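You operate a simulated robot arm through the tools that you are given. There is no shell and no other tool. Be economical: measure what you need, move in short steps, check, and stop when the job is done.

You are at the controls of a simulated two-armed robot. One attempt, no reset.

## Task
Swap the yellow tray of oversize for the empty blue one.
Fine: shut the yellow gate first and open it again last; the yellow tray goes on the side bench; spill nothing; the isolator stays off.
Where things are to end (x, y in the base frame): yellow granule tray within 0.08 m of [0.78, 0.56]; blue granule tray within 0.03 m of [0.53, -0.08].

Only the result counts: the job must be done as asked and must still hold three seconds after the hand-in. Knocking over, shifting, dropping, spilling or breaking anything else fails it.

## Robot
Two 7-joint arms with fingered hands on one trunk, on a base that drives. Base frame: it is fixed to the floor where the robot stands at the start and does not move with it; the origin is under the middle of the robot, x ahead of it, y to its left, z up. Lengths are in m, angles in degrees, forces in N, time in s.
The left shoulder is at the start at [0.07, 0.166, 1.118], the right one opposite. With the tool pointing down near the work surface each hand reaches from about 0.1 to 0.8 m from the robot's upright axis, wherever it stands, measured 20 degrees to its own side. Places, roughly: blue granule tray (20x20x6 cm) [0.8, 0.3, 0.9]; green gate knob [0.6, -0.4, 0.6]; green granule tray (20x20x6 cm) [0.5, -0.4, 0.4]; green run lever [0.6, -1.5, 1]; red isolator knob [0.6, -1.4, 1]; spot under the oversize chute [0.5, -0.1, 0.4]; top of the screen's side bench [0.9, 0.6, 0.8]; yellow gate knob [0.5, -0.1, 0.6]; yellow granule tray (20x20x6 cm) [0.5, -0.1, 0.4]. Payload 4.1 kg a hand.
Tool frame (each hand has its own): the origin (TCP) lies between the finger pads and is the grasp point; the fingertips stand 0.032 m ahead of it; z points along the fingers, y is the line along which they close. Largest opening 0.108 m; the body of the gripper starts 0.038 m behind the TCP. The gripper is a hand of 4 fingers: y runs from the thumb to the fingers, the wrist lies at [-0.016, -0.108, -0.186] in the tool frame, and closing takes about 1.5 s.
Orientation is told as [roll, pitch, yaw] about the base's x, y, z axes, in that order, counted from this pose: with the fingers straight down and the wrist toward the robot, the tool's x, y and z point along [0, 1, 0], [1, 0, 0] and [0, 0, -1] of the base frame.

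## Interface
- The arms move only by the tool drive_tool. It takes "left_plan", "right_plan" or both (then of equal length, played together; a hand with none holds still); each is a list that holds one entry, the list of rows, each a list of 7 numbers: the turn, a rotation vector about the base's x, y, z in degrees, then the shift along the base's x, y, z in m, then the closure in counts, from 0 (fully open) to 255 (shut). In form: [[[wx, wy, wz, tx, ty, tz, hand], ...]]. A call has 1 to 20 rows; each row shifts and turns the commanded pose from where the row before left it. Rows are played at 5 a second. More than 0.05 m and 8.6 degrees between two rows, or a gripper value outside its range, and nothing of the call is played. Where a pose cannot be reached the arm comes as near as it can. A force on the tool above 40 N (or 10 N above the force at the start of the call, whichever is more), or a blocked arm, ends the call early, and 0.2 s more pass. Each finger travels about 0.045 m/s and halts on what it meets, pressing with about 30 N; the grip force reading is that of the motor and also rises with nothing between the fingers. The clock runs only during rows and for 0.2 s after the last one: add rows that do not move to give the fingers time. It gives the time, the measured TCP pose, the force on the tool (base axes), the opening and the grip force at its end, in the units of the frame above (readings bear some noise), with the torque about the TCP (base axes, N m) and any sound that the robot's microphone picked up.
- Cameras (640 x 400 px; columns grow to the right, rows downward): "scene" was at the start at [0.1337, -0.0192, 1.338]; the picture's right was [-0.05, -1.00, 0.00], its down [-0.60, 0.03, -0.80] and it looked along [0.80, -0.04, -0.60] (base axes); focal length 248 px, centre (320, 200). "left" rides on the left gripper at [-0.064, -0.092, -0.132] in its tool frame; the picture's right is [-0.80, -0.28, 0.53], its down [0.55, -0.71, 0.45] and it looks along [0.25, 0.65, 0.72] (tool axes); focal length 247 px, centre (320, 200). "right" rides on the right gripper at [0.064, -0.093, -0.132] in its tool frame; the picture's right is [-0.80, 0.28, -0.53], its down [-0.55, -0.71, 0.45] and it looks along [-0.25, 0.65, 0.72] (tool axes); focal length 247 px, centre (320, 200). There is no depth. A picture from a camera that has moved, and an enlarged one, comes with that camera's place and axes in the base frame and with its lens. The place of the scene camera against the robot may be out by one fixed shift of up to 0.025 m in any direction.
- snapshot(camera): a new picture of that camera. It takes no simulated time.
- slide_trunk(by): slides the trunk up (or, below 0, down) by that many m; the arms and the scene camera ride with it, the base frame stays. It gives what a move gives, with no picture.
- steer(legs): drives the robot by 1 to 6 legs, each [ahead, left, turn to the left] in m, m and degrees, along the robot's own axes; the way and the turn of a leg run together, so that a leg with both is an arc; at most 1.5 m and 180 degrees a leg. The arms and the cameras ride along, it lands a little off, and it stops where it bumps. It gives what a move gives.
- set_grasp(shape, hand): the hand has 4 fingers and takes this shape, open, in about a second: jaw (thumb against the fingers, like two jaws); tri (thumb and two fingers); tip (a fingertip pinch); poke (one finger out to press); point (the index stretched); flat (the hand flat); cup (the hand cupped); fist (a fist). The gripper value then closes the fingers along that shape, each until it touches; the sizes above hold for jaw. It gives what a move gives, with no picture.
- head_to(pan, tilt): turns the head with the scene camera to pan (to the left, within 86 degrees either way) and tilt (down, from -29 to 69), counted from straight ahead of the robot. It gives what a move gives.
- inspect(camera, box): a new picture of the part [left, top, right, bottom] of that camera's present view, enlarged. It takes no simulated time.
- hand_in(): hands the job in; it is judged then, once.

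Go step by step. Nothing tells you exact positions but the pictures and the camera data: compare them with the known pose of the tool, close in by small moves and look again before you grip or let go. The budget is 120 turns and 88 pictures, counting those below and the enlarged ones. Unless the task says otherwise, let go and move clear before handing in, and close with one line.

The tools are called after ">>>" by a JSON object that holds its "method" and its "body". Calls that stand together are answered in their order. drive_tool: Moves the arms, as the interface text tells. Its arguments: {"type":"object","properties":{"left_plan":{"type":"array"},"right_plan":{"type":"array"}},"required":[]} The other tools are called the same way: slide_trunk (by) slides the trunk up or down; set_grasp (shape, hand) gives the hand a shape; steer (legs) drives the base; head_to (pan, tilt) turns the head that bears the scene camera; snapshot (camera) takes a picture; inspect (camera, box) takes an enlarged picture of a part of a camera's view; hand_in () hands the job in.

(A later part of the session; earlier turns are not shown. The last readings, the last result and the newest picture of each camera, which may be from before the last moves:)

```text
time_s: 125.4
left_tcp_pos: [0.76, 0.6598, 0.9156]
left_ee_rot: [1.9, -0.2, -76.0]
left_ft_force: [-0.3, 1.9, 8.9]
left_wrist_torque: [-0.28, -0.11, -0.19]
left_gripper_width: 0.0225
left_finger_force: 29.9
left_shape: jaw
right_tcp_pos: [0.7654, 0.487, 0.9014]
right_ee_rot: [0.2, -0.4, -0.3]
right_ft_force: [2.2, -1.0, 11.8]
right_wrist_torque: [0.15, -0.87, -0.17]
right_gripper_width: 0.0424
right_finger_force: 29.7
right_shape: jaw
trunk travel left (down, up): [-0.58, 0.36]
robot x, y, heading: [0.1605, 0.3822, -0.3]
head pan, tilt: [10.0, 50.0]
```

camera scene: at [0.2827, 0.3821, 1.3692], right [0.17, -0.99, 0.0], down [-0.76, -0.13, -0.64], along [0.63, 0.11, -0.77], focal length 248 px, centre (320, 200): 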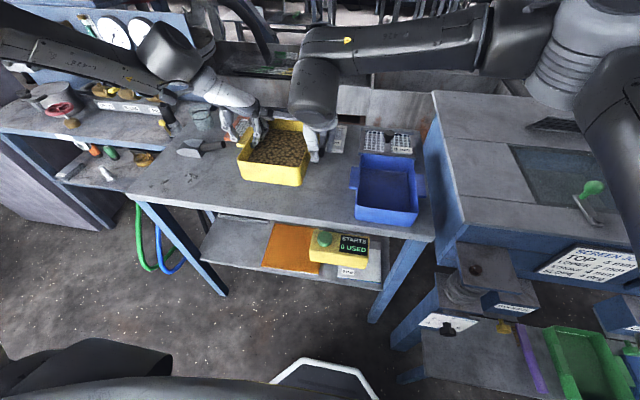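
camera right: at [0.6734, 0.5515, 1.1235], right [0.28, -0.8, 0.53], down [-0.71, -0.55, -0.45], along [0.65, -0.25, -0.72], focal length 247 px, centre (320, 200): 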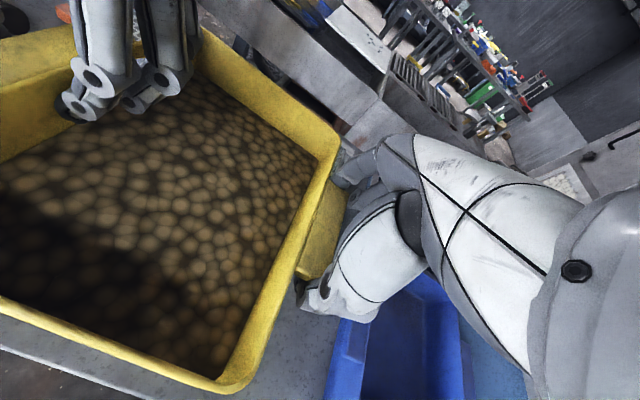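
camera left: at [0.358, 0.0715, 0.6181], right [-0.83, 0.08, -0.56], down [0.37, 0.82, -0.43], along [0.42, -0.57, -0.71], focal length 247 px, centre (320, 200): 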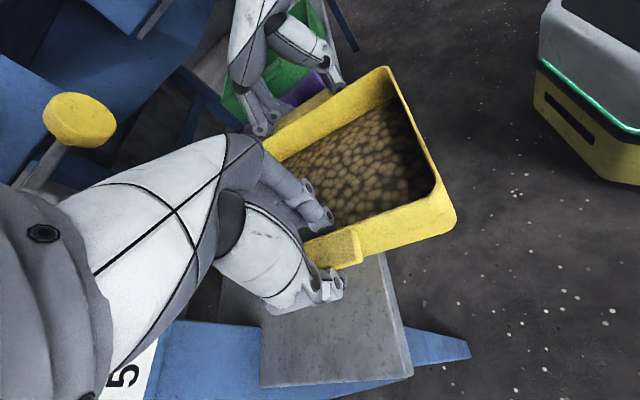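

Seated on the bench with both hands pressing. I open both hands, then rise with the trunk in a small first step.

>>> {"method": "drive_tool", "body": {"left_plan": [[[0, 0, 0, 0, 0, 0, 200], [0, 0, 0, 0, 0, 0, 120], [0, 0, 0, 0, 0, 0, 40], [0, 0, 0, 0, 0, 0, 0], [0, 0, 0, 0, 0, 0, 0], [0, 0, 0, 0, 0, 0, 0], [0, 0, 0, 0, 0, 0, 0], [0, 0, 0, 0, 0, 0, 0]]], "right_plan": [[[0, 0, 0, 0, 0, 0, 200], [0, 0, 0, 0, 0, 0, 120], [0, 0, 0, 0, 0, 0, 40], [0, 0, 0, 0, 0, 0, 0], [0, 0, 0, 0, 0, 0, 0], [0, 0, 0, 0, 0, 0, 0], [0, 0, 0, 0, 0, 0, 0], [0, 0, 0, 0, 0, 0, 0]]]}}

>>> {"method": "slide_trunk", "body": {"by": 0.03}}

>>> {"method": "inspect", "body": {"camera": "scene", "box": [180, 90, 440, 250]}}

```text
time_s: 127.2
left_tcp_pos: [0.7608, 0.6593, 0.9143]
left_ee_rot: [1.7, -0.3, -76.0]
left_ft_force: [0.5, -0.3, 0.2]
left_wrist_torque: [-0.02, -0.01, -0.02]
left_gripper_width: 0.1076
left_finger_force: 0.0
left_shape: jaw
right_tcp_pos: [0.7633, 0.4864, 0.8993]
right_ee_rot: [0.1, 0.0, -0.3]
right_ft_force: [-0.9, -0.1, -0.1]
right_wrist_torque: [0.01, -0.02, 0.02]
right_gripper_width: 0.1075
right_finger_force: 0.2
right_shape: jaw
trunk travel left (down, up): [-0.58, 0.36]
robot x, y, heading: [0.1607, 0.3832, -0.3]
head pan, tilt: [10.0, 50.0]
```

```text
time_s: 128.0
left_tcp_pos: [0.7636, 0.6598, 0.9429]
left_ee_rot: [1.7, -0.3, -76.1]
left_ft_force: [0.3, 0.5, -0.1]
left_wrist_torque: [0.04, 0.01, -0.03]
left_gripper_width: 0.1078
left_finger_force: 0.0
left_shape: jaw
right_tcp_pos: [0.7655, 0.4876, 0.9289]
right_ee_rot: [0.2, 0.0, -0.3]
right_ft_force: [0.4, 0.4, 0.6]
right_wrist_torque: [-0.02, 0.0, 0.0]
right_gripper_width: 0.1079
right_finger_force: 0.0
right_shape: jaw
trunk travel left (down, up): [-0.61, 0.33]
robot x, y, heading: [0.1574, 0.3848, 0.1]
head pan, tilt: [10.0, 50.0]
```

```text
2.46 times, centred on (310, 170) of scene
camera zoom: at [0.2821, 0.3821, 1.3042], right [0.17, -0.99, 0.0], down [-0.76, -0.13, -0.64], along [0.63, 0.11, -0.77], focal length 611 px, centre (345, 274)
```

zoom: 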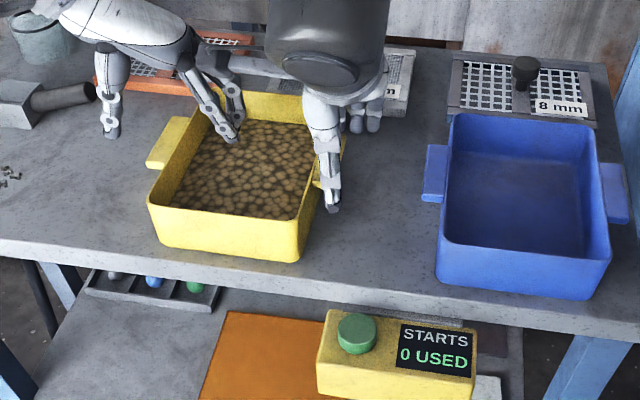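

Yellow is released and sits level at about [0.76, 0.575]. The blue tray has the same pose, 0.277 m to the right, so I rise and strafe by that, ready for the same two-handed grip.

>>> {"method": "slide_trunk", "body": {"by": 0.12}}

>>> {"method": "steer", "body": {"legs": [[0, -0.277, 0]]}}

>>> {"method": "snapshot", "body": {"camera": "left"}}

>>> {"method": "snapshot", "body": {"camera": "scene"}}

```text
time_s: 129.5
left_tcp_pos: [0.7628, 0.6596, 1.0647]
left_ee_rot: [1.6, -0.3, -76.1]
left_ft_force: [-0.4, -0.2, 0.9]
left_wrist_torque: [-0.02, -0.01, 0.0]
left_gripper_width: 0.1077
left_finger_force: 0.0
left_shape: jaw
right_tcp_pos: [0.7654, 0.4875, 1.0486]
right_ee_rot: [0.0, 0.1, -0.2]
right_ft_force: [0.4, -0.4, 0.3]
right_wrist_torque: [0.01, 0.01, -0.01]
right_gripper_width: 0.1078
right_finger_force: 0.1
right_shape: jaw
trunk travel left (down, up): [-0.73, 0.21]
robot x, y, heading: [0.1552, 0.3847, -0.2]
head pan, tilt: [10.0, 50.0]
```

```text
time_s: 131.4
left_tcp_pos: [0.7396, 0.427, 1.0643]
left_ee_rot: [1.8, -0.2, -74.7]
left_ft_force: [-0.9, -1.2, 0.5]
left_wrist_torque: [0.01, -0.04, 0.03]
left_gripper_width: 0.1082
left_finger_force: 0.1
left_shape: jaw
right_tcp_pos: [0.7445, 0.254, 1.0493]
right_ee_rot: [0.1, -0.2, 1.0]
right_ft_force: [0.3, 0.1, -0.2]
right_wrist_torque: [0.04, -0.04, -0.01]
right_gripper_width: 0.1077
right_finger_force: 0.0
right_shape: jaw
trunk travel left (down, up): [-0.73, 0.21]
robot x, y, heading: [0.1425, 0.139, 1.0]
head pan, tilt: [10.0, 50.0]
stopped in leg 1: the robot was blocked; the commanded pose is now the measured one
```

```text
11 pictures are left
camera left: at [0.6497, 0.4968, 1.1941], right [-0.83, 0.07, -0.56], down [0.36, 0.83, -0.43], along [0.43, -0.56, -0.71], focal length 247 px, centre (320, 200)
```

left: 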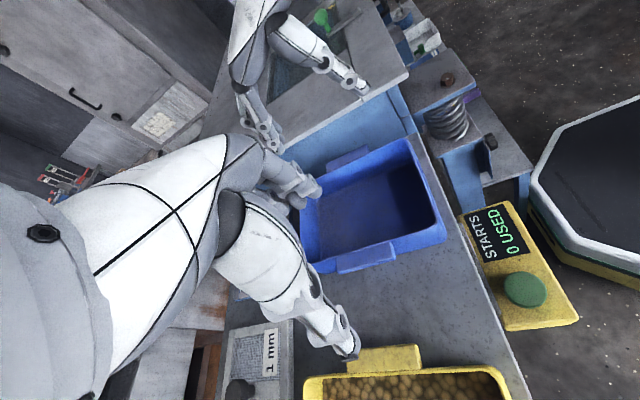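

```text
10 pictures are left
camera scene: at [0.2631, 0.1371, 1.4246], right [0.19, -0.98, 0.0], down [-0.75, -0.15, -0.64], along [0.63, 0.12, -0.77], focal length 248 px, centre (320, 200)
```

scene: 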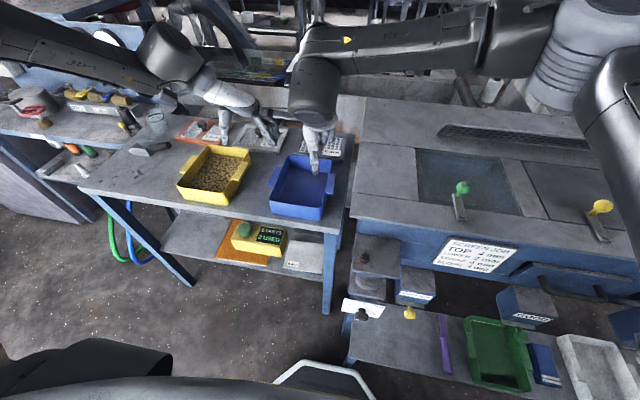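

The base bumped near the shelf leg, so the two-handed stance doesn't fit here. The blue tray is empty and light, so I'll use a deep front-wall pinch with the right hand from a stance farther left and back, with the left hand tucked away.

>>> {"method": "steer", "body": {"legs": [[0, 0.03, 0], [-0.11, 0, -1], [0, 0.205, 0]]}}

>>> {"method": "drive_tool", "body": {"left_plan": [[[0, 0, 0, -0.04, 0, 0.02, 0], [0, 0, 0, -0.04, 0, 0.02, 0], [0, 0, 0, -0.04, 0.01, 0.02, 0], [0, 0, 0, -0.04, 0.01, 0.02, 0], [0, 0, 0, -0.04, 0.01, 0, 0], [0, 0, 0, 0, 0, 0, 0]]], "right_plan": [[[0, 0, 0, 0.008, -0.038, 0, 0], [0, 0, 0, 0.008, -0.038, 0, 0], [0, 0, 0, 0.008, -0.038, 0, 0], [0, 0, 0, 0.008, -0.038, 0, 0], [0, 0, 0, 0.006, -0.038, 0, 0], [0, 0, 0, 0, 0, 0, 0]]]}}

```text
time_s: 134.2
left_tcp_pos: [0.6382, 0.6421, 1.0635]
left_ee_rot: [1.7, -0.2, -76.4]
left_ft_force: [-0.2, 0.9, 0.4]
left_wrist_torque: [-0.02, 0.01, 0.01]
left_gripper_width: 0.1076
left_finger_force: 0.0
left_shape: jaw
right_tcp_pos: [0.6418, 0.4706, 1.0496]
right_ee_rot: [0.1, -0.1, -0.5]
right_ft_force: [-0.5, 0.0, 0.1]
right_wrist_torque: [0.02, 0.02, 0.0]
right_gripper_width: 0.108
right_finger_force: 0.0
right_shape: jaw
trunk travel left (down, up): [-0.73, 0.21]
robot x, y, heading: [0.0328, 0.3704, -0.6]
head pan, tilt: [10.0, 50.0]
```

```text
time_s: 135.6
left_tcp_pos: [0.44, 0.6724, 1.1426]
left_ee_rot: [1.6, -0.3, -76.2]
left_ft_force: [0.3, 0.3, 0.6]
left_wrist_torque: [-0.03, 0.05, -0.03]
left_gripper_width: 0.1079
left_finger_force: 0.0
left_shape: jaw
right_tcp_pos: [0.6801, 0.2805, 1.0472]
right_ee_rot: [0.0, 0.0, -0.4]
right_ft_force: [-0.4, 0.4, -0.8]
right_wrist_torque: [0.0, 0.03, 0.02]
right_gripper_width: 0.1076
right_finger_force: 0.0
right_shape: jaw
trunk travel left (down, up): [-0.73, 0.21]
robot x, y, heading: [0.0359, 0.3698, -0.7]
head pan, tilt: [10.0, 50.0]
```

>>> {"method": "snapshot", "body": {"camera": "right"}}

```text
9 pictures are left
camera right: at [0.5878, 0.3446, 1.1774], right [0.28, -0.8, 0.53], down [-0.71, -0.54, -0.45], along [0.65, -0.25, -0.72], focal length 247 px, centre (320, 200)
```

right: 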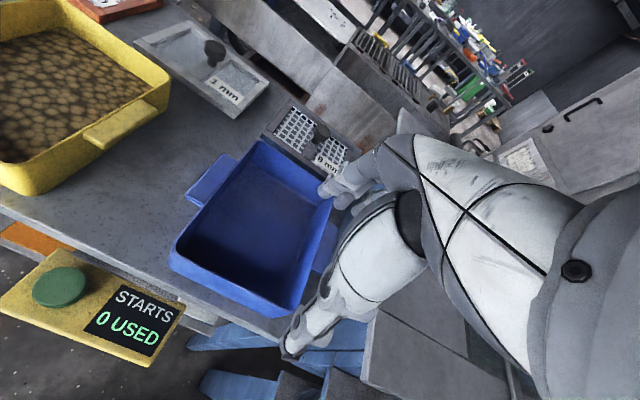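

Blue front wall is at x ≈ 0.67, y 0.242–0.372 (centre 0.306). I trim, lower with the trunk, and then the last bit with the arm.

>>> {"method": "drive_tool", "body": {"right_plan": [[[0, 0, 0.5, -0.008, 0.025, 0, 0], [0, 0, 0, 0, 0, 0, 0]]]}}

>>> {"method": "slide_trunk", "body": {"by": -0.1}}

>>> {"method": "drive_tool", "body": {"right_plan": [[[0, 0, 0, 0, 0, -0.015, 0], [0, 0, 0, 0, 0, -0.015, 0], [0, 0, 0, 0, 0, -0.01, 0], [0, 0, 0, 0, 0, 0, 0]]]}}

>>> {"method": "snapshot", "body": {"camera": "right"}}

```text
time_s: 136.2
left_tcp_pos: [0.4401, 0.6722, 1.1436]
left_ee_rot: [1.6, -0.2, -76.2]
left_ft_force: [0.2, 0.2, -0.4]
left_wrist_torque: [-0.02, 0.0, 0.02]
left_gripper_width: 0.1076
left_finger_force: 0.1
left_shape: jaw
right_tcp_pos: [0.6704, 0.3047, 1.0484]
right_ee_rot: [0.1, 0.0, 0.1]
right_ft_force: [0.5, 0.9, 0.4]
right_wrist_torque: [0.02, 0.0, 0.0]
right_gripper_width: 0.1078
right_finger_force: 0.1
right_shape: jaw
trunk travel left (down, up): [-0.73, 0.21]
robot x, y, heading: [0.0387, 0.366, -0.2]
head pan, tilt: [10.0, 50.0]
```

```text
time_s: 137.6
left_tcp_pos: [0.4405, 0.6724, 1.0443]
left_ee_rot: [1.8, -0.3, -76.4]
left_ft_force: [-0.4, 0.2, 0.1]
left_wrist_torque: [-0.01, -0.03, -0.02]
left_gripper_width: 0.1077
left_finger_force: 0.0
left_shape: jaw
right_tcp_pos: [0.6703, 0.3068, 0.9492]
right_ee_rot: [0.0, -0.1, 0.1]
right_ft_force: [0.3, -1.0, 0.4]
right_wrist_torque: [0.0, 0.0, 0.01]
right_gripper_width: 0.1077
right_finger_force: 0.2
right_shape: jaw
trunk travel left (down, up): [-0.63, 0.31]
robot x, y, heading: [0.0335, 0.368, -0.3]
head pan, tilt: [10.0, 50.0]
```

```text
time_s: 138.6
left_tcp_pos: [0.4394, 0.6726, 1.0442]
left_ee_rot: [1.7, -0.2, -76.3]
left_ft_force: [-0.6, 0.4, -0.5]
left_wrist_torque: [0.03, 0.0, -0.01]
left_gripper_width: 0.1077
left_finger_force: 0.0
left_shape: jaw
right_tcp_pos: [0.6718, 0.3066, 0.9087]
right_ee_rot: [0.1, 0.0, 0.1]
right_ft_force: [-0.9, 0.3, 0.7]
right_wrist_torque: [0.01, -0.01, 0.01]
right_gripper_width: 0.1079
right_finger_force: 0.0
right_shape: jaw
trunk travel left (down, up): [-0.63, 0.31]
robot x, y, heading: [0.0335, 0.367, -0.4]
head pan, tilt: [10.0, 50.0]
```

```text
8 pictures are left
camera right: at [0.5778, 0.369, 1.0395], right [0.28, -0.8, 0.53], down [-0.7, -0.55, -0.45], along [0.65, -0.25, -0.72], focal length 247 px, centre (320, 200)
```

right: 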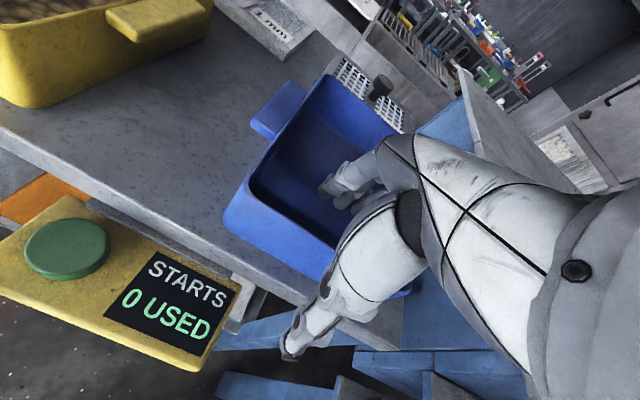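

Straddling the wall well. Close fully, then a trial lift of 1.5 cm.

>>> {"method": "drive_tool", "body": {"right_plan": [[[0, 0, 0, 0, 0, 0, 80], [0, 0, 0, 0, 0, 0, 140], [0, 0, 0, 0, 0, 0, 190], [0, 0, 0, 0, 0, 0, 230], [0, 0, 0, 0, 0, 0, 255], [0, 0, 0, 0, 0, 0, 255], [0, 0, 0, 0, 0, 0, 255], [0, 0, 0, 0, 0, 0, 255], [0, 0, 0, 0, 0, 0, 255]]]}}

>>> {"method": "slide_trunk", "body": {"by": 0.015}}

>>> {"method": "snapshot", "body": {"camera": "right"}}

```text
time_s: 140.6
left_tcp_pos: [0.4397, 0.6724, 1.045]
left_ee_rot: [1.7, -0.3, -76.4]
left_ft_force: [0.4, -0.4, -0.2]
left_wrist_torque: [0.01, -0.01, -0.01]
left_gripper_width: 0.1077
left_finger_force: 0.1
left_shape: jaw
right_tcp_pos: [0.6714, 0.3064, 0.9099]
right_ee_rot: [0.1, 0.0, 0.2]
right_ft_force: [0.2, 0.9, 0.0]
right_wrist_torque: [-0.02, -0.03, 0.03]
right_gripper_width: 0.0
right_finger_force: 29.9
right_shape: jaw
trunk travel left (down, up): [-0.63, 0.31]
robot x, y, heading: [0.0335, 0.3704, -0.5]
head pan, tilt: [10.0, 50.0]
```

```text
time_s: 141.2
left_tcp_pos: [0.4407, 0.6713, 1.0594]
left_ee_rot: [1.8, -0.2, -76.3]
left_ft_force: [-0.5, 0.8, -0.1]
left_wrist_torque: [0.03, -0.01, 0.02]
left_gripper_width: 0.1078
left_finger_force: 0.1
left_shape: jaw
right_tcp_pos: [0.6721, 0.3058, 0.9242]
right_ee_rot: [0.0, 0.0, 0.1]
right_ft_force: [-0.7, 0.5, -1.3]
right_wrist_torque: [0.04, 0.0, -0.03]
right_gripper_width: 0.0
right_finger_force: 30.2
right_shape: jaw
trunk travel left (down, up): [-0.645, 0.295]
robot x, y, heading: [0.0332, 0.3676, -0.6]
head pan, tilt: [10.0, 50.0]
```

```text
7 pictures are left
camera right: at [0.578, 0.3691, 1.0545], right [0.28, -0.8, 0.53], down [-0.7, -0.55, -0.45], along [0.65, -0.25, -0.72], focal length 247 px, centre (320, 200)
```

right: 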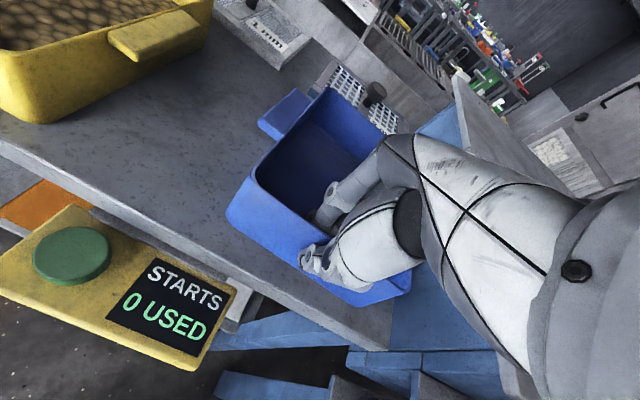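

The tray's back stays on the bench, so the pinch pivots — not good for carrying. Instead I set it down and drag it 8.5 cm toward me, so the proven two-handed stance fits without the base reaching the shelf leg.

>>> {"method": "slide_trunk", "body": {"by": -0.014}}

>>> {"method": "drive_tool", "body": {"right_plan": [[[0, 0, 0, -0.005, 0, 0, 255], [0, 0, 0, -0.01, 0, 0, 255], [0, 0, 0, -0.01, 0, 0, 255], [0, 0, 0, -0.01, 0, 0, 255], [0, 0, 0, -0.01, 0, 0, 255], [0, 0, 0, -0.01, 0, 0, 255], [0, 0, 0, -0.01, 0, 0, 255], [0, 0, 0, -0.01, 0, 0, 255], [0, 0, 0, -0.01, 0, 0, 255], [0, 0, 0, 0, 0, 0, 255], [0, 0, 0, 0, 0, 0, 150], [0, 0, 0, 0, 0, 0, 50], [0, 0, 0, 0, 0, 0, 0], [0, 0, 0, 0, 0, 0, 0], [0, 0, 0, 0, 0, 0, 0], [0, 0, 0, 0, 0, 0, 0], [0, 0, 0, 0, 0, 0.04, 0], [0, 0, 0, 0, 0, 0.04, 0], [0, 0, 0, 0, 0, 0.04, 0], [0, 0, 0, 0, 0, 0.02, 0]]]}}

>>> {"method": "snapshot", "body": {"camera": "right"}}

```text
time_s: 141.8
left_tcp_pos: [0.4404, 0.6718, 1.0456]
left_ee_rot: [1.7, -0.3, -76.4]
left_ft_force: [-0.4, -0.2, -0.6]
left_wrist_torque: [0.03, 0.04, 0.02]
left_gripper_width: 0.1077
left_finger_force: 0.0
left_shape: jaw
right_tcp_pos: [0.6716, 0.3047, 0.9113]
right_ee_rot: [0.1, 0.1, 0.2]
right_ft_force: [0.3, 0.1, -0.4]
right_wrist_torque: [0.03, -0.02, 0.02]
right_gripper_width: 0.0
right_finger_force: 29.7
right_shape: jaw
trunk travel left (down, up): [-0.631, 0.309]
robot x, y, heading: [0.0341, 0.3737, -0.2]
head pan, tilt: [10.0, 50.0]
```

```text
time_s: 146.0
left_tcp_pos: [0.4401, 0.6726, 1.0451]
left_ee_rot: [1.7, -0.3, -76.3]
left_ft_force: [-0.7, 0.7, -0.3]
left_wrist_torque: [0.0, 0.0, -0.03]
left_gripper_width: 0.1079
left_finger_force: 0.0
left_shape: jaw
right_tcp_pos: [0.5865, 0.3054, 1.0509]
right_ee_rot: [0.1, 0.0, 0.1]
right_ft_force: [-0.8, 0.3, -0.5]
right_wrist_torque: [-0.01, -0.02, 0.04]
right_gripper_width: 0.1074
right_finger_force: 0.0
right_shape: jaw
trunk travel left (down, up): [-0.631, 0.309]
robot x, y, heading: [0.0321, 0.3689, -0.4]
head pan, tilt: [10.0, 50.0]
```

```text
6 pictures are left
camera right: at [0.4935, 0.3689, 1.1816], right [0.28, -0.8, 0.53], down [-0.7, -0.55, -0.45], along [0.65, -0.25, -0.72], focal length 247 px, centre (320, 200)
```

right: 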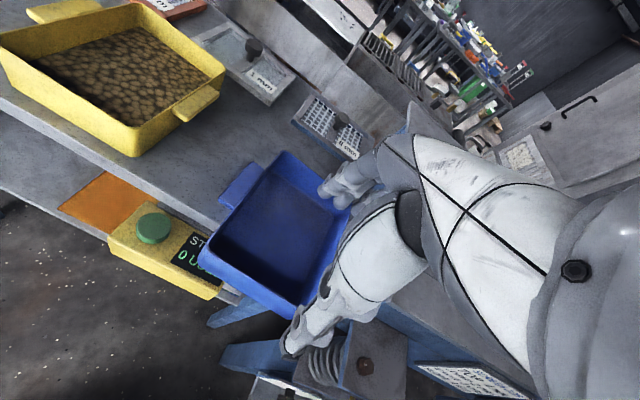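

The blue tray now has its lugs centred at x ≈ 0.69, left edge y ≈ 0.385. I raise, drive to the matching stance (robot at about [0.081, 0.094]) and restore both hands' relative poses.

>>> {"method": "slide_trunk", "body": {"by": 0.1}}

>>> {"method": "steer", "body": {"legs": [[0, -0.276, 0], [0.048, 0, -0.5]]}}

>>> {"method": "drive_tool", "body": {"left_plan": [[[0, 0, 0, 0.04, -0.006, -0.012, 0], [0, 0, 0, 0.04, -0.006, -0.012, 0], [0, 0, 0, 0.04, -0.006, -0.016, 0], [0, 0, 0, 0.04, -0.006, -0.02, 0], [0, 0, 0, 0.038, -0.006, -0.02, 0], [0, 0, 0, 0, 0, 0, 0]]], "right_plan": [[[0, 0, 0, 0.011, 0.034, -0.02, 0], [0, 0, 0, 0.011, 0.034, -0.02, 0], [0, 0, 0, 0.011, 0.034, -0.02, 0], [0, 0, 0, 0.011, 0.034, -0.02, 0], [0, 0, 0, 0.01, 0.034, -0.02, 0], [0, 0, 0, 0, 0, 0, 0]]]}}

```text
time_s: 147.3
left_tcp_pos: [0.4404, 0.6723, 1.1451]
left_ee_rot: [1.7, -0.2, -76.4]
left_ft_force: [-0.5, 0.3, -0.5]
left_wrist_torque: [0.02, 0.04, 0.02]
left_gripper_width: 0.1079
left_finger_force: 0.1
left_shape: jaw
right_tcp_pos: [0.5867, 0.3048, 1.1511]
right_ee_rot: [0.1, 0.0, 0.1]
right_ft_force: [0.3, -0.4, -0.1]
right_wrist_torque: [-0.01, 0.01, 0.02]
right_gripper_width: 0.1075
right_finger_force: 0.0
right_shape: jaw
trunk travel left (down, up): [-0.731, 0.209]
robot x, y, heading: [0.0307, 0.3713, -0.3]
head pan, tilt: [10.0, 50.0]
```

```text
time_s: 149.8
left_tcp_pos: [0.4839, 0.3862, 1.1458]
left_ee_rot: [1.9, -0.5, -76.9]
left_ft_force: [-1.0, -0.1, 0.4]
left_wrist_torque: [0.0, -0.04, 0.01]
left_gripper_width: 0.1078
left_finger_force: 0.1
left_shape: jaw
right_tcp_pos: [0.6276, 0.0181, 1.1538]
right_ee_rot: [0.0, -0.2, -0.5]
right_ft_force: [-0.9, 0.3, 0.7]
right_wrist_torque: [0.02, -0.03, -0.03]
right_gripper_width: 0.1078
right_finger_force: 0.1
right_shape: jaw
trunk travel left (down, up): [-0.731, 0.209]
robot x, y, heading: [0.08, 0.0857, -1.2]
head pan, tilt: [10.0, 50.0]
```

```text
time_s: 151.2
left_tcp_pos: [0.6827, 0.3532, 1.066]
left_ee_rot: [1.8, -0.2, -76.9]
left_ft_force: [0.0, -0.7, 0.8]
left_wrist_torque: [0.04, 0.01, 0.02]
left_gripper_width: 0.108
left_finger_force: 0.1
left_shape: jaw
right_tcp_pos: [0.6852, 0.1884, 1.0519]
right_ee_rot: [0.2, -0.1, -0.5]
right_ft_force: [0.0, -0.3, -0.2]
right_wrist_torque: [0.03, -0.04, 0.01]
right_gripper_width: 0.1077
right_finger_force: 0.1
right_shape: jaw
trunk travel left (down, up): [-0.731, 0.209]
robot x, y, heading: [0.0759, 0.0844, -1.1]
head pan, tilt: [10.0, 50.0]
```

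Small y trims for both hands, then one look from the left hand.

>>> {"method": "drive_tool", "body": {"left_plan": [[[0, 0, 0, 0.001, 0.019, -0.01, 0], [0, 0, 0, 0, 0, -0.02, 0], [0, 0, 0, 0, 0, 0, 0]]], "right_plan": [[[0, 0, 0, 0.003, 0.01, 0, 0], [0, 0, 0, 0, 0, 0, 0], [0, 0, 0, 0, 0, 0, 0]]]}}

>>> {"method": "snapshot", "body": {"camera": "left"}}

```text
time_s: 152.0
left_tcp_pos: [0.68, 0.3763, 1.0384]
left_ee_rot: [1.8, -0.3, -76.8]
left_ft_force: [0.1, 0.0, 0.7]
left_wrist_torque: [0.02, 0.02, -0.01]
left_gripper_width: 0.108
left_finger_force: 0.1
left_shape: jaw
left hand out of reach, approached as far as the arm can: row 2
right_tcp_pos: [0.6895, 0.1998, 1.0502]
right_ee_rot: [0.1, -0.1, -0.5]
right_ft_force: [0.4, -0.3, -0.6]
right_wrist_torque: [0.02, 0.01, 0.02]
right_gripper_width: 0.1078
right_finger_force: 0.2
right_shape: jaw
trunk travel left (down, up): [-0.731, 0.209]
robot x, y, heading: [0.0777, 0.0888, -1.3]
head pan, tilt: [10.0, 50.0]
```

```text
5 pictures are left
camera left: at [0.5931, 0.4508, 1.1685], right [-0.82, 0.1, -0.56], down [0.39, 0.81, -0.43], along [0.41, -0.57, -0.71], focal length 247 px, centre (320, 200)
```

left: 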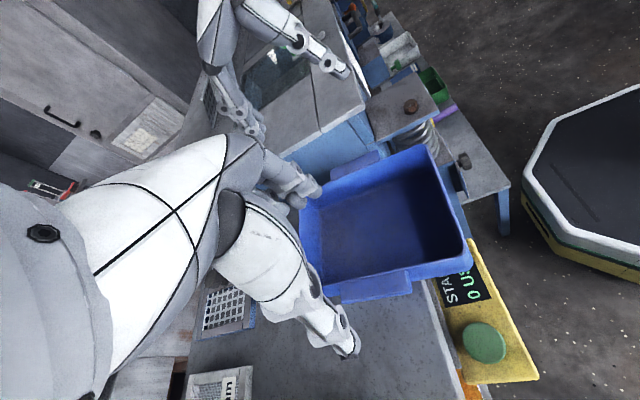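

Left hand lines up (lug centre x ≈ 0.692, edge y ≈ 0.391). I trim the right hand and lower in stages, watching for contact forces.

>>> {"method": "drive_tool", "body": {"right_plan": [[[0, 0, 0, -0.004, 0.003, 0, 0], [0, 0, 0, 0, 0, 0, 0]]], "left_plan": [[[0, 0, 0, 0.003, 0, 0, 0], [0, 0, 0, 0, 0, 0, 0]]]}}

>>> {"method": "slide_trunk", "body": {"by": -0.1}}

>>> {"method": "slide_trunk", "body": {"by": -0.022}}

>>> {"method": "drive_tool", "body": {"right_plan": [[[0, 0, 0, 0, 0, -0.01, 0], [0, 0, 0, 0, 0, -0.01, 0], [0, 0, 0, 0, 0, -0.006, 0], [0, 0, 0, 0, 0, 0, 0]]]}}

```text
time_s: 152.6
left_tcp_pos: [0.6797, 0.3775, 1.0399]
left_ee_rot: [1.7, -0.3, -76.8]
left_ft_force: [-0.2, 0.1, -0.3]
left_wrist_torque: [0.01, -0.01, 0.0]
left_gripper_width: 0.1077
left_finger_force: 0.1
left_shape: jaw
right_tcp_pos: [0.6854, 0.2006, 1.0504]
right_ee_rot: [0.2, -0.1, -0.5]
right_ft_force: [0.8, -0.1, -0.2]
right_wrist_torque: [-0.01, -0.01, 0.03]
right_gripper_width: 0.1077
right_finger_force: 0.1
right_shape: jaw
trunk travel left (down, up): [-0.731, 0.209]
robot x, y, heading: [0.0802, 0.0863, -1.2]
head pan, tilt: [10.0, 50.0]
```

```text
time_s: 153.9
left_tcp_pos: [0.68, 0.378, 0.9416]
left_ee_rot: [1.7, -0.2, -76.9]
left_ft_force: [0.4, 0.4, 0.0]
left_wrist_torque: [-0.01, -0.01, 0.0]
left_gripper_width: 0.1076
left_finger_force: 0.1
left_shape: jaw
right_tcp_pos: [0.6841, 0.2016, 0.9507]
right_ee_rot: [0.1, -0.1, -0.5]
right_ft_force: [-0.1, -0.2, 0.7]
right_wrist_torque: [0.0, 0.0, 0.0]
right_gripper_width: 0.1076
right_finger_force: 0.0
right_shape: jaw
trunk travel left (down, up): [-0.631, 0.309]
robot x, y, heading: [0.0817, 0.0871, -1.1]
head pan, tilt: [10.0, 50.0]
```

```text
time_s: 154.6
left_tcp_pos: [0.6795, 0.3777, 0.9187]
left_ee_rot: [1.8, -0.3, -76.8]
left_ft_force: [0.4, -0.8, -0.9]
left_wrist_torque: [-0.01, -0.01, 0.0]
left_gripper_width: 0.1078
left_finger_force: 0.1
left_shape: jaw
right_tcp_pos: [0.6847, 0.2029, 0.9296]
right_ee_rot: [0.1, -0.1, -0.5]
right_ft_force: [-0.5, -0.4, -0.3]
right_wrist_torque: [0.0, 0.03, -0.01]
right_gripper_width: 0.1076
right_finger_force: 0.1
right_shape: jaw
trunk travel left (down, up): [-0.609, 0.331]
robot x, y, heading: [0.0793, 0.0845, -1.2]
head pan, tilt: [10.0, 50.0]
```

```text
time_s: 155.6
left_tcp_pos: [0.6803, 0.3777, 0.9185]
left_ee_rot: [1.7, -0.3, -76.8]
left_ft_force: [-0.8, 1.2, 0.7]
left_wrist_torque: [-0.01, -0.03, -0.02]
left_gripper_width: 0.1076
left_finger_force: 0.0
left_shape: jaw
right_tcp_pos: [0.6824, 0.2008, 0.9027]
right_ee_rot: [0.1, -0.1, -0.5]
right_ft_force: [0.6, -0.7, -0.7]
right_wrist_torque: [0.03, 0.04, -0.01]
right_gripper_width: 0.1079
right_finger_force: 0.1
right_shape: jaw
trunk travel left (down, up): [-0.609, 0.331]
robot x, y, heading: [0.0753, 0.0884, -1.1]
head pan, tilt: [10.0, 50.0]
```

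No contact at all; depth matches the earlier grip. I close both hands and do a trial lift.

>>> {"method": "drive_tool", "body": {"left_plan": [[[0, 0, 0, 0, 0, 0, 60], [0, 0, 0, 0, 0, 0, 110], [0, 0, 0, 0, 0, 0, 150], [0, 0, 0, 0, 0, 0, 180], [0, 0, 0, 0, 0, 0, 210], [0, 0, 0, 0, 0, 0, 240], [0, 0, 0, 0, 0, 0, 255], [0, 0, 0, 0, 0, 0, 255], [0, 0, 0, 0, 0, 0, 255], [0, 0, 0, 0, 0, 0, 255]]], "right_plan": [[[0, 0, 0, 0, 0, 0, 20], [0, 0, 0, 0, 0, 0, 40], [0, 0, 0, 0, 0, 0, 60], [0, 0, 0, 0, 0, 0, 80], [0, 0, 0, 0, 0, 0, 120], [0, 0, 0, 0, 0, 0, 180], [0, 0, 0, 0, 0, 0, 255], [0, 0, 0, 0, 0, 0, 255], [0, 0, 0, 0, 0, 0, 255], [0, 0, 0, 0, 0, 0, 255]]]}}

>>> {"method": "slide_trunk", "body": {"by": 0.04}}

>>> {"method": "snapshot", "body": {"camera": "scene"}}

```text
time_s: 157.8
left_tcp_pos: [0.68, 0.3787, 0.9193]
left_ee_rot: [1.8, -0.3, -76.7]
left_ft_force: [0.5, 5.5, 0.0]
left_wrist_torque: [-0.21, -0.08, -0.17]
left_gripper_width: 0.0228
left_finger_force: 30.0
left_shape: jaw
right_tcp_pos: [0.6848, 0.2011, 0.9017]
right_ee_rot: [0.0, 0.1, -0.5]
right_ft_force: [-0.7, -7.4, -0.2]
right_wrist_torque: [0.01, -0.01, 0.35]
right_gripper_width: 0.0414
right_finger_force: 30.3
right_shape: jaw
trunk travel left (down, up): [-0.609, 0.331]
robot x, y, heading: [0.0801, 0.0879, -1.2]
head pan, tilt: [10.0, 50.0]
```

```text
time_s: 158.7
left_tcp_pos: [0.6796, 0.3787, 0.957]
left_ee_rot: [1.7, -0.2, -76.8]
left_ft_force: [0.2, 8.7, 0.5]
left_wrist_torque: [-0.12, -0.09, -0.2]
left_gripper_width: 0.0226
left_finger_force: 30.1
left_shape: jaw
right_tcp_pos: [0.6852, 0.2019, 0.9416]
right_ee_rot: [-0.1, -0.1, -0.5]
right_ft_force: [-0.1, -8.2, -2.0]
right_wrist_torque: [-0.02, 0.08, 0.34]
right_gripper_width: 0.0412
right_finger_force: 30.2
right_shape: jaw
trunk travel left (down, up): [-0.649, 0.291]
robot x, y, heading: [0.0795, 0.0874, -1.2]
head pan, tilt: [10.0, 50.0]
```

```text
4 pictures are left
camera scene: at [0.2027, 0.0832, 1.3432], right [0.16, -0.99, 0.0], down [-0.76, -0.12, -0.64], along [0.63, 0.1, -0.77], focal length 248 px, centre (320, 200)
```

scene: 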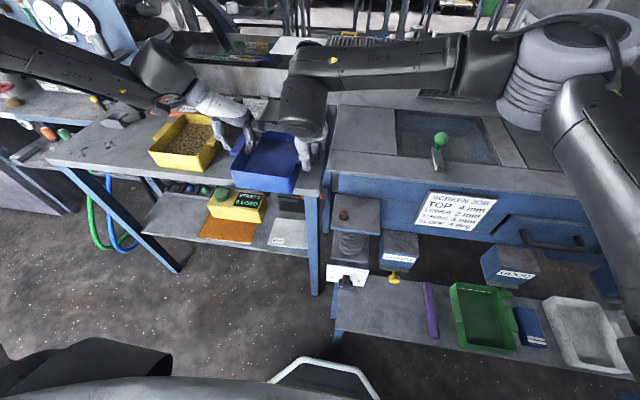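

The blue tray is held and lifted. I back out clear of the bench, square up and strafe right, then lower to shelf-entry height.

>>> {"method": "steer", "body": {"legs": [[-0.18, 0, 1.2], [-0.18, 0, 0], [0, -0.195, 0], [0, -0.195, 0]]}}

>>> {"method": "slide_trunk", "body": {"by": -0.4}}

```text
time_s: 163.7
left_tcp_pos: [0.3075, 0.0009, 0.9584]
left_ee_rot: [1.7, -0.2, -75.7]
left_ft_force: [0.6, 8.1, 0.8]
left_wrist_torque: [-0.06, -0.1, -0.21]
left_gripper_width: 0.0229
left_finger_force: 29.8
left_shape: jaw
right_tcp_pos: [0.3142, -0.1757, 0.9421]
right_ee_rot: [0.1, 0.0, 0.7]
right_ft_force: [-0.6, -10.0, -2.5]
right_wrist_torque: [0.0, 0.06, 0.39]
right_gripper_width: 0.0413
right_finger_force: 30.2
right_shape: jaw
trunk travel left (down, up): [-0.649, 0.291]
robot x, y, heading: [-0.2895, -0.3016, 0.1]
head pan, tilt: [10.0, 50.0]
```

```text
time_s: 167.5
left_tcp_pos: [0.3067, 0.0012, 0.5586]
left_ee_rot: [1.6, -0.2, -75.7]
left_ft_force: [0.3, 9.6, 1.2]
left_wrist_torque: [-0.05, -0.05, -0.17]
left_gripper_width: 0.023
left_finger_force: 30.0
left_shape: jaw
right_tcp_pos: [0.3126, -0.1759, 0.5415]
right_ee_rot: [0.1, -0.1, 0.6]
right_ft_force: [-1.1, -9.7, -2.6]
right_wrist_torque: [-0.03, 0.05, 0.39]
right_gripper_width: 0.0409
right_finger_force: 29.8
right_shape: jaw
trunk travel left (down, up): [-0.249, 0.691]
robot x, y, heading: [-0.2912, -0.3038, 0.2]
head pan, tilt: [10.0, 50.0]
```

Position is right on in y. I drive forward 0.144 over the shelf and lower to just above it.

>>> {"method": "steer", "body": {"legs": [[0.144, 0, 0]]}}

>>> {"method": "slide_trunk", "body": {"by": -0.055}}

>>> {"method": "slide_trunk", "body": {"by": -0.01}}

```text
time_s: 168.8
left_tcp_pos: [0.455, 0.0, 0.559]
left_ee_rot: [1.7, -0.1, -75.7]
left_ft_force: [0.8, 9.7, 1.0]
left_wrist_torque: [-0.1, -0.08, -0.18]
left_gripper_width: 0.0227
left_finger_force: 30.2
left_shape: jaw
right_tcp_pos: [0.4616, -0.176, 0.5419]
right_ee_rot: [0.0, 0.1, 0.6]
right_ft_force: [-0.2, -8.5, -1.9]
right_wrist_torque: [-0.08, 0.08, 0.46]
right_gripper_width: 0.0409
right_finger_force: 30.3
right_shape: jaw
trunk travel left (down, up): [-0.249, 0.691]
robot x, y, heading: [-0.1384, -0.2988, -0.2]
head pan, tilt: [10.0, 50.0]
```

```text
time_s: 169.8
left_tcp_pos: [0.4537, 0.0001, 0.5037]
left_ee_rot: [1.7, -0.2, -75.7]
left_ft_force: [0.8, 7.9, 1.9]
left_wrist_torque: [-0.15, -0.12, -0.17]
left_gripper_width: 0.0227
left_finger_force: 29.9
left_shape: jaw
right_tcp_pos: [0.4598, -0.1763, 0.4867]
right_ee_rot: [0.0, -0.1, 0.6]
right_ft_force: [-1.7, -7.7, -1.5]
right_wrist_torque: [-0.03, 0.05, 0.44]
right_gripper_width: 0.0407
right_finger_force: 30.2
right_shape: jaw
trunk travel left (down, up): [-0.194, 0.746]
robot x, y, heading: [-0.1413, -0.3005, -0.1]
head pan, tilt: [10.0, 50.0]
```

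```text
time_s: 170.4
left_tcp_pos: [0.4548, 0.001, 0.4924]
left_ee_rot: [1.8, -0.2, -75.8]
left_ft_force: [1.4, 7.5, 0.7]
left_wrist_torque: [-0.1, -0.13, -0.19]
left_gripper_width: 0.023
left_finger_force: 30.1
left_shape: jaw
right_tcp_pos: [0.46, -0.1762, 0.4765]
right_ee_rot: [0.0, 0.0, 0.6]
right_ft_force: [-1.1, -8.1, -1.7]
right_wrist_torque: [-0.03, 0.07, 0.46]
right_gripper_width: 0.0408
right_finger_force: 29.9
right_shape: jaw
trunk travel left (down, up): [-0.184, 0.756]
robot x, y, heading: [-0.1423, -0.3029, 0.2]
head pan, tilt: [10.0, 50.0]
```

Still hanging free; a few millimetres more until it seats.

>>> {"method": "slide_trunk", "body": {"by": -0.006}}

>>> {"method": "slide_trunk", "body": {"by": -0.005}}

```text
time_s: 170.9
left_tcp_pos: [0.4532, -0.0003, 0.4872]
left_ee_rot: [1.7, -0.2, -75.8]
left_ft_force: [1.8, 9.3, 1.5]
left_wrist_torque: [-0.1, -0.13, -0.18]
left_gripper_width: 0.023
left_finger_force: 29.9
left_shape: jaw
right_tcp_pos: [0.4603, -0.1757, 0.472]
right_ee_rot: [0.1, -0.1, 0.6]
right_ft_force: [-0.7, -9.0, 2.7]
right_wrist_torque: [0.03, -0.02, 0.45]
right_gripper_width: 0.0409
right_finger_force: 30.0
right_shape: jaw
trunk travel left (down, up): [-0.178, 0.762]
robot x, y, heading: [-0.1399, -0.3024, -0.0]
head pan, tilt: [10.0, 50.0]
```

```text
time_s: 171.5
left_tcp_pos: [0.4535, 0.0005, 0.4843]
left_ee_rot: [2.0, -0.2, -75.7]
left_ft_force: [4.3, 11.5, 6.2]
left_wrist_torque: [-0.1, -0.19, -0.22]
left_gripper_width: 0.0231
left_finger_force: 30.0
left_shape: jaw
right_tcp_pos: [0.4596, -0.1753, 0.4703]
right_ee_rot: [0.2, -0.4, 0.6]
right_ft_force: [-2.2, -8.1, 26.0]
right_wrist_torque: [0.1, 0.18, 0.52]
right_gripper_width: 0.0405
right_finger_force: 29.9
right_shape: jaw
trunk travel left (down, up): [-0.173, 0.767]
robot x, y, heading: [-0.1432, -0.3017, -0.2]
head pan, tilt: [10.0, 50.0]
```

The blue tray is seated on the shelf. I open both hands and rise, back off and move to the earlier stance for pushing it in by its front wall.

>>> {"method": "drive_tool", "body": {"left_plan": [[[0, 0, 0, 0, 0, 0.002, 200], [0, 0, 0, 0, 0, 0, 120], [0, 0, 0, 0, 0, 0, 40], [0, 0, 0, 0, 0, 0, 0], [0, 0, 0, 0, 0, 0, 0], [0, 0, 0, 0, 0, 0, 0], [0, 0, 0, 0, 0, 0, 0], [0, 0, 0, 0, 0, 0, 0]]], "right_plan": [[[0, 0, 0, 0, 0, 0.003, 200], [0, 0, 0, 0, 0, 0, 120], [0, 0, 0, 0, 0, 0, 40], [0, 0, 0, 0, 0, 0, 0], [0, 0, 0, 0, 0, 0, 0], [0, 0, 0, 0, 0, 0, 0], [0, 0, 0, 0, 0, 0, 0], [0, 0, 0, 0, 0, 0, 0]]]}}

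>>> {"method": "slide_trunk", "body": {"by": 0.11}}

>>> {"method": "steer", "body": {"legs": [[-0.06, 0, 0], [0, 0.3, 0]]}}

```text
time_s: 173.3
left_tcp_pos: [0.4539, 0.0, 0.4838]
left_ee_rot: [1.7, -0.2, -75.7]
left_ft_force: [0.7, -0.6, 0.0]
left_wrist_torque: [0.04, -0.01, 0.02]
left_gripper_width: 0.1076
left_finger_force: 0.1
left_shape: jaw
right_tcp_pos: [0.4601, -0.1768, 0.4693]
right_ee_rot: [0.0, -0.1, 0.7]
right_ft_force: [-0.7, 0.3, 0.1]
right_wrist_torque: [0.0, 0.01, 0.03]
right_gripper_width: 0.108
right_finger_force: 0.1
right_shape: jaw
trunk travel left (down, up): [-0.173, 0.767]
robot x, y, heading: [-0.1374, -0.2993, -0.1]
head pan, tilt: [10.0, 50.0]
```

```text
time_s: 174.7
left_tcp_pos: [0.4541, 0.0003, 0.5942]
left_ee_rot: [1.7, -0.2, -75.9]
left_ft_force: [0.0, 0.0, -0.1]
left_wrist_torque: [-0.03, 0.01, -0.01]
left_gripper_width: 0.1074
left_finger_force: 0.1
left_shape: jaw
right_tcp_pos: [0.4615, -0.1753, 0.5782]
right_ee_rot: [0.0, 0.0, 0.6]
right_ft_force: [0.2, -0.7, 0.1]
right_wrist_torque: [0.0, 0.01, 0.01]
right_gripper_width: 0.1078
right_finger_force: 0.1
right_shape: jaw
trunk travel left (down, up): [-0.283, 0.657]
robot x, y, heading: [-0.141, -0.3035, 0.0]
head pan, tilt: [10.0, 50.0]
```

```text
time_s: 177.3
left_tcp_pos: [0.3926, 0.2973, 0.5938]
left_ee_rot: [1.7, -0.3, -75.8]
left_ft_force: [0.7, -0.5, 0.5]
left_wrist_torque: [0.01, -0.03, 0.01]
left_gripper_width: 0.1076
left_finger_force: 0.0
left_shape: jaw
right_tcp_pos: [0.3994, 0.1205, 0.5789]
right_ee_rot: [0.0, -0.1, 0.7]
right_ft_force: [0.4, 0.3, 0.9]
right_wrist_torque: [-0.02, 0.03, 0.01]
right_gripper_width: 0.1076
right_finger_force: 0.0
right_shape: jaw
trunk travel left (down, up): [-0.283, 0.657]
robot x, y, heading: [-0.2018, -0.0027, 0.3]
head pan, tilt: [10.0, 50.0]
```

>>> {"method": "drive_tool", "body": {"right_plan": [[[0, 0, 0, 0.0, -0.04, 0.01, 0], [0, 0, 0, -0.005, -0.04, 0, 0], [0, 0, 0, -0.01, -0.04, 0, 0], [0, 0, 0, -0.01, -0.04, 0, 0], [0, 0, -0.6, -0.01, -0.043, 0, 0], [0, 0, 0, 0, 0, 0, 0]]]}}

>>> {"method": "slide_trunk", "body": {"by": -0.06}}

>>> {"method": "snapshot", "body": {"camera": "right"}}

```text
time_s: 178.7
left_tcp_pos: [0.3913, 0.2962, 0.5939]
left_ee_rot: [1.6, -0.3, -75.7]
left_ft_force: [0.1, -0.4, 0.9]
left_wrist_torque: [-0.02, 0.0, -0.02]
left_gripper_width: 0.1079
left_finger_force: 0.1
left_shape: jaw
right_tcp_pos: [0.3634, -0.0815, 0.5876]
right_ee_rot: [0.0, -0.2, 0.1]
right_ft_force: [-0.3, -0.6, -0.1]
right_wrist_torque: [0.02, 0.03, -0.02]
right_gripper_width: 0.1079
right_finger_force: 0.0
right_shape: jaw
trunk travel left (down, up): [-0.283, 0.657]
robot x, y, heading: [-0.2043, -0.0058, 0.1]
head pan, tilt: [10.0, 50.0]
```

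```text
time_s: 179.7
left_tcp_pos: [0.392, 0.297, 0.5344]
left_ee_rot: [1.7, -0.1, -75.8]
left_ft_force: [-0.1, -0.2, 1.6]
left_wrist_torque: [0.0, -0.01, 0.02]
left_gripper_width: 0.1077
left_finger_force: 0.0
left_shape: jaw
right_tcp_pos: [0.3637, -0.0819, 0.5295]
right_ee_rot: [0.0, -0.1, 0.1]
right_ft_force: [-0.1, 0.8, 0.2]
right_wrist_torque: [-0.01, 0.0, -0.03]
right_gripper_width: 0.1078
right_finger_force: 0.0
right_shape: jaw
trunk travel left (down, up): [-0.223, 0.717]
robot x, y, heading: [-0.2062, -0.0051, 0.3]
head pan, tilt: [10.0, 50.0]
```

```text
3 pictures are left
camera right: at [0.2697, -0.018, 0.6589], right [0.28, -0.8, 0.53], down [-0.7, -0.55, -0.45], along [0.65, -0.25, -0.72], focal length 247 px, centre (320, 200)
```

right: 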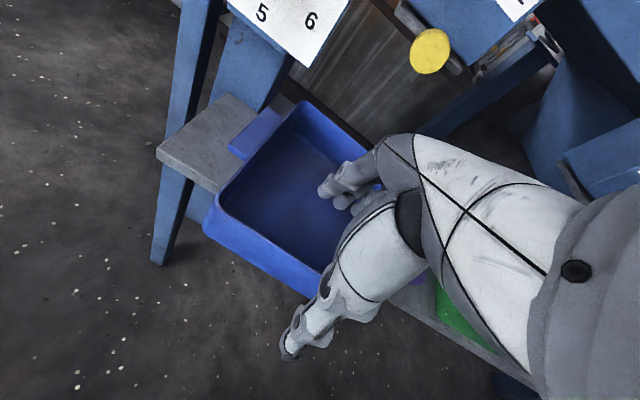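

The view is nearly identical to the yellow tray's original one, so after a 7.5 cm push the blue tray will stand where the yellow one stood. I lower, pinch the front wall and push in.

>>> {"method": "drive_tool", "body": {"right_plan": [[[0, 0, 0, 0, 0, -0.02, 0], [0, 0, 0, 0, 0, -0.02, 0], [0, 0, 0, 0, 0, -0.014, 0], [0, 0, 0, 0, 0, 0, 80], [0, 0, 0, 0, 0, 0, 140], [0, 0, 0, 0, 0, 0, 190], [0, 0, 0, 0, 0, 0, 230], [0, 0, 0, 0, 0, 0, 255], [0, 0, 0, 0, 0, 0, 255], [0, 0, 0, 0, 0, 0, 255], [0, 0, 0, 0, 0, 0, 255]]]}}

>>> {"method": "drive_tool", "body": {"right_plan": [[[0, 0, 0, 0.005, 0, 0, 255], [0, 0, 0, 0.01, 0, 0, 255], [0, 0, 0, 0.01, 0, 0, 255], [0, 0, 0, 0.01, 0, 0, 255], [0, 0, 0, 0.01, 0, 0, 255], [0, 0, 0, 0.01, 0, 0, 255], [0, 0, 0, 0.01, 0, 0, 255], [0, 0, 0, 0.01, 0, 0, 255], [0, 0, 0, 0, 0, 0, 255]]]}}

```text
time_s: 182.1
left_tcp_pos: [0.3918, 0.2974, 0.5326]
left_ee_rot: [1.7, -0.1, -75.6]
left_ft_force: [0.1, 0.5, 0.1]
left_wrist_torque: [-0.02, 0.01, 0.0]
left_gripper_width: 0.1077
left_finger_force: 0.2
left_shape: jaw
right_tcp_pos: [0.3637, -0.0821, 0.4748]
right_ee_rot: [0.1, 0.0, 0.2]
right_ft_force: [0.3, -0.3, -0.4]
right_wrist_torque: [0.04, 0.0, 0.04]
right_gripper_width: 0.0001
right_finger_force: 29.9
right_shape: jaw
trunk travel left (down, up): [-0.223, 0.717]
robot x, y, heading: [-0.2031, -0.0064, 0.0]
head pan, tilt: [10.0, 50.0]
```

```text
time_s: 184.1
left_tcp_pos: [0.3925, 0.2984, 0.5345]
left_ee_rot: [1.6, -0.2, -75.7]
left_ft_force: [-1.1, -0.1, 0.2]
left_wrist_torque: [0.0, -0.04, 0.02]
left_gripper_width: 0.1079
left_finger_force: 0.0
left_shape: jaw
right_tcp_pos: [0.4394, -0.0818, 0.4746]
right_ee_rot: [0.1, -0.1, 0.2]
right_ft_force: [0.2, 0.0, 0.1]
right_wrist_torque: [0.04, -0.02, 0.01]
right_gripper_width: 0.0
right_finger_force: 30.0
right_shape: jaw
trunk travel left (down, up): [-0.223, 0.717]
robot x, y, heading: [-0.1987, -0.0073, 0.1]
head pan, tilt: [10.0, 50.0]
```

I release, rise and go to the same viewpoint used for measuring the yellow tray originally, to compare.

>>> {"method": "drive_tool", "body": {"right_plan": [[[0, 0, 0, 0, 0, 0, 150], [0, 0, 0, 0, 0, 0, 50], [0, 0, 0, 0, 0, 0, 0], [0, 0, 0, 0, 0, 0, 0], [0, 0, 0, 0, 0, 0, 0], [0, 0, 0, 0, 0, 0, 0], [0, 0, 0, 0, 0, 0.03, 0], [0, 0, 0, 0, 0, 0.03, 0], [0, 0, 0, -0.015, -0.01, 0.035, 0], [0, 0, 0, -0.015, -0.01, 0.035, 0], [0, 0, 0, -0.015, -0.01, 0.035, 0], [0, 0, 0, -0.015, -0.01, 0.035, 0], [0, 0, 0, -0.014, -0.01, 0.036, 0], [0, 0, 0, 0, 0, 0, 0]]]}}

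>>> {"method": "inspect", "body": {"camera": "right", "box": [160, 120, 340, 290]}}

```text
time_s: 187.1
left_tcp_pos: [0.3924, 0.2974, 0.5339]
left_ee_rot: [1.6, -0.3, -75.7]
left_ft_force: [0.9, -0.4, 0.0]
left_wrist_torque: [0.01, 0.01, -0.01]
left_gripper_width: 0.1076
left_finger_force: 0.1
left_shape: jaw
right_tcp_pos: [0.3634, -0.1323, 0.7094]
right_ee_rot: [0.2, -0.1, 0.1]
right_ft_force: [-0.1, -0.1, 0.7]
right_wrist_torque: [0.01, 0.01, 0.0]
right_gripper_width: 0.1078
right_finger_force: 0.0
right_shape: jaw
trunk travel left (down, up): [-0.223, 0.717]
robot x, y, heading: [-0.2042, -0.0066, 0.1]
head pan, tilt: [10.0, 50.0]
```

```text
2.35 times, centred on (250, 205) of right
camera zoom: at [0.269, -0.068, 0.8419], right [0.28, -0.8, 0.53], down [-0.7, -0.55, -0.45], along [0.65, -0.25, -0.72], focal length 581 px, centre (485, 188)
```

zoom: 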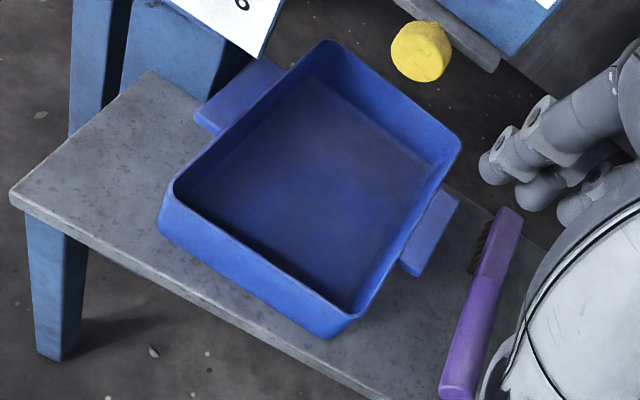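

Compared with the yellow tray's original view the blue one stands about 1 cm deeper: centre ≈ [0.53, −0.08], fine. Now the last step: I turn the right hand into the knob-grip orientation used before.

>>> {"method": "drive_tool", "body": {"right_plan": [[[-3.27, -5.65, 4.84, 0.002, 0.003, -0.005, 0], [-3.27, -5.65, 4.84, 0.002, 0.003, -0.005, 0], [-3.27, -5.65, 4.84, 0.002, 0.003, -0.005, 0], [-3.27, -5.65, 4.84, 0.002, 0.003, -0.005, 0], [-3.27, -5.65, 4.84, 0.002, 0.003, -0.005, 0], [-3.27, -5.65, 4.84, 0.002, 0.003, -0.005, 0], [-3.27, -5.65, 4.84, 0.002, 0.003, -0.005, 0], [-3.27, -5.65, 4.84, 0.002, 0.003, -0.005, 0], [-3.27, -5.65, 4.84, 0.002, 0.003, -0.005, 0], [-3.27, -5.65, 4.84, 0.002, 0.003, -0.005, 0], [-3.27, -5.65, 4.84, 0.002, 0.003, -0.005, 0], [0, 0, 0, 0, 0, 0, 0]]]}}

```text
time_s: 189.7
left_tcp_pos: [0.3914, 0.2974, 0.5346]
left_ee_rot: [1.6, -0.1, -75.7]
left_ft_force: [0.3, 0.0, 0.1]
left_wrist_torque: [-0.02, 0.01, 0.03]
left_gripper_width: 0.1076
left_finger_force: 0.1
left_shape: jaw
right_tcp_pos: [0.3861, -0.0971, 0.6553]
right_ee_rot: [-66.1, -27.1, 79.1]
right_ft_force: [-0.4, 0.9, -0.5]
right_wrist_torque: [-0.02, 0.01, -0.01]
right_gripper_width: 0.108
right_finger_force: 0.1
right_shape: jaw
trunk travel left (down, up): [-0.223, 0.717]
robot x, y, heading: [-0.204, -0.0041, 0.2]
head pan, tilt: [10.0, 50.0]
```

Orientation reproduced exactly. I lower the trunk and move in front of the knob, then check the picture.

>>> {"method": "slide_trunk", "body": {"by": -0.048}}

>>> {"method": "drive_tool", "body": {"right_plan": [[[0, 0, 0, 0.02, 0.01, 0, 0], [0, 0, 0, 0.03, 0.01, 0, 0], [0, 0, 0, 0.03, 0, 0, 0], [0, 0, 0, 0.03, 0, 0, 0], [0, 0, 0, 0, 0, 0, 0]]]}}

>>> {"method": "snapshot", "body": {"camera": "right"}}

```text
time_s: 190.6
left_tcp_pos: [0.3919, 0.2983, 0.4857]
left_ee_rot: [1.7, -0.2, -75.8]
left_ft_force: [0.1, 0.6, 0.6]
left_wrist_torque: [0.04, -0.01, -0.03]
left_gripper_width: 0.1079
left_finger_force: 0.1
left_shape: jaw
right_tcp_pos: [0.385, -0.0981, 0.6079]
right_ee_rot: [-66.0, -27.2, 79.0]
right_ft_force: [-1.0, 0.8, 1.1]
right_wrist_torque: [-0.02, -0.03, -0.01]
right_gripper_width: 0.1078
right_finger_force: 0.1
right_shape: jaw
trunk travel left (down, up): [-0.175, 0.765]
robot x, y, heading: [-0.1998, -0.0041, 0.2]
head pan, tilt: [10.0, 50.0]
```

```text
time_s: 191.8
left_tcp_pos: [0.3919, 0.2976, 0.4849]
left_ee_rot: [1.7, -0.1, -75.7]
left_ft_force: [-0.4, 0.1, -0.1]
left_wrist_torque: [0.0, 0.0, 0.01]
left_gripper_width: 0.1076
left_finger_force: 0.1
left_shape: jaw
right_tcp_pos: [0.4947, -0.0777, 0.6077]
right_ee_rot: [-65.9, -27.2, 78.9]
right_ft_force: [-0.3, 0.5, 0.2]
right_wrist_torque: [-0.02, -0.03, -0.01]
right_gripper_width: 0.1077
right_finger_force: 0.1
right_shape: jaw
trunk travel left (down, up): [-0.175, 0.765]
robot x, y, heading: [-0.2042, -0.0092, -0.1]
head pan, tilt: [10.0, 50.0]
```

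```text
1 pictures are left
camera right: at [0.335, -0.1294, 0.5592], right [-0.19, -0.15, 0.97], down [0.47, -0.88, -0.04], along [0.86, 0.45, 0.24], focal length 247 px, centre (320, 200)
```

right: 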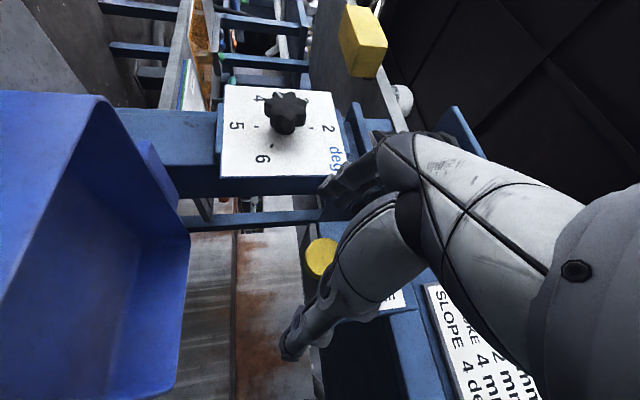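

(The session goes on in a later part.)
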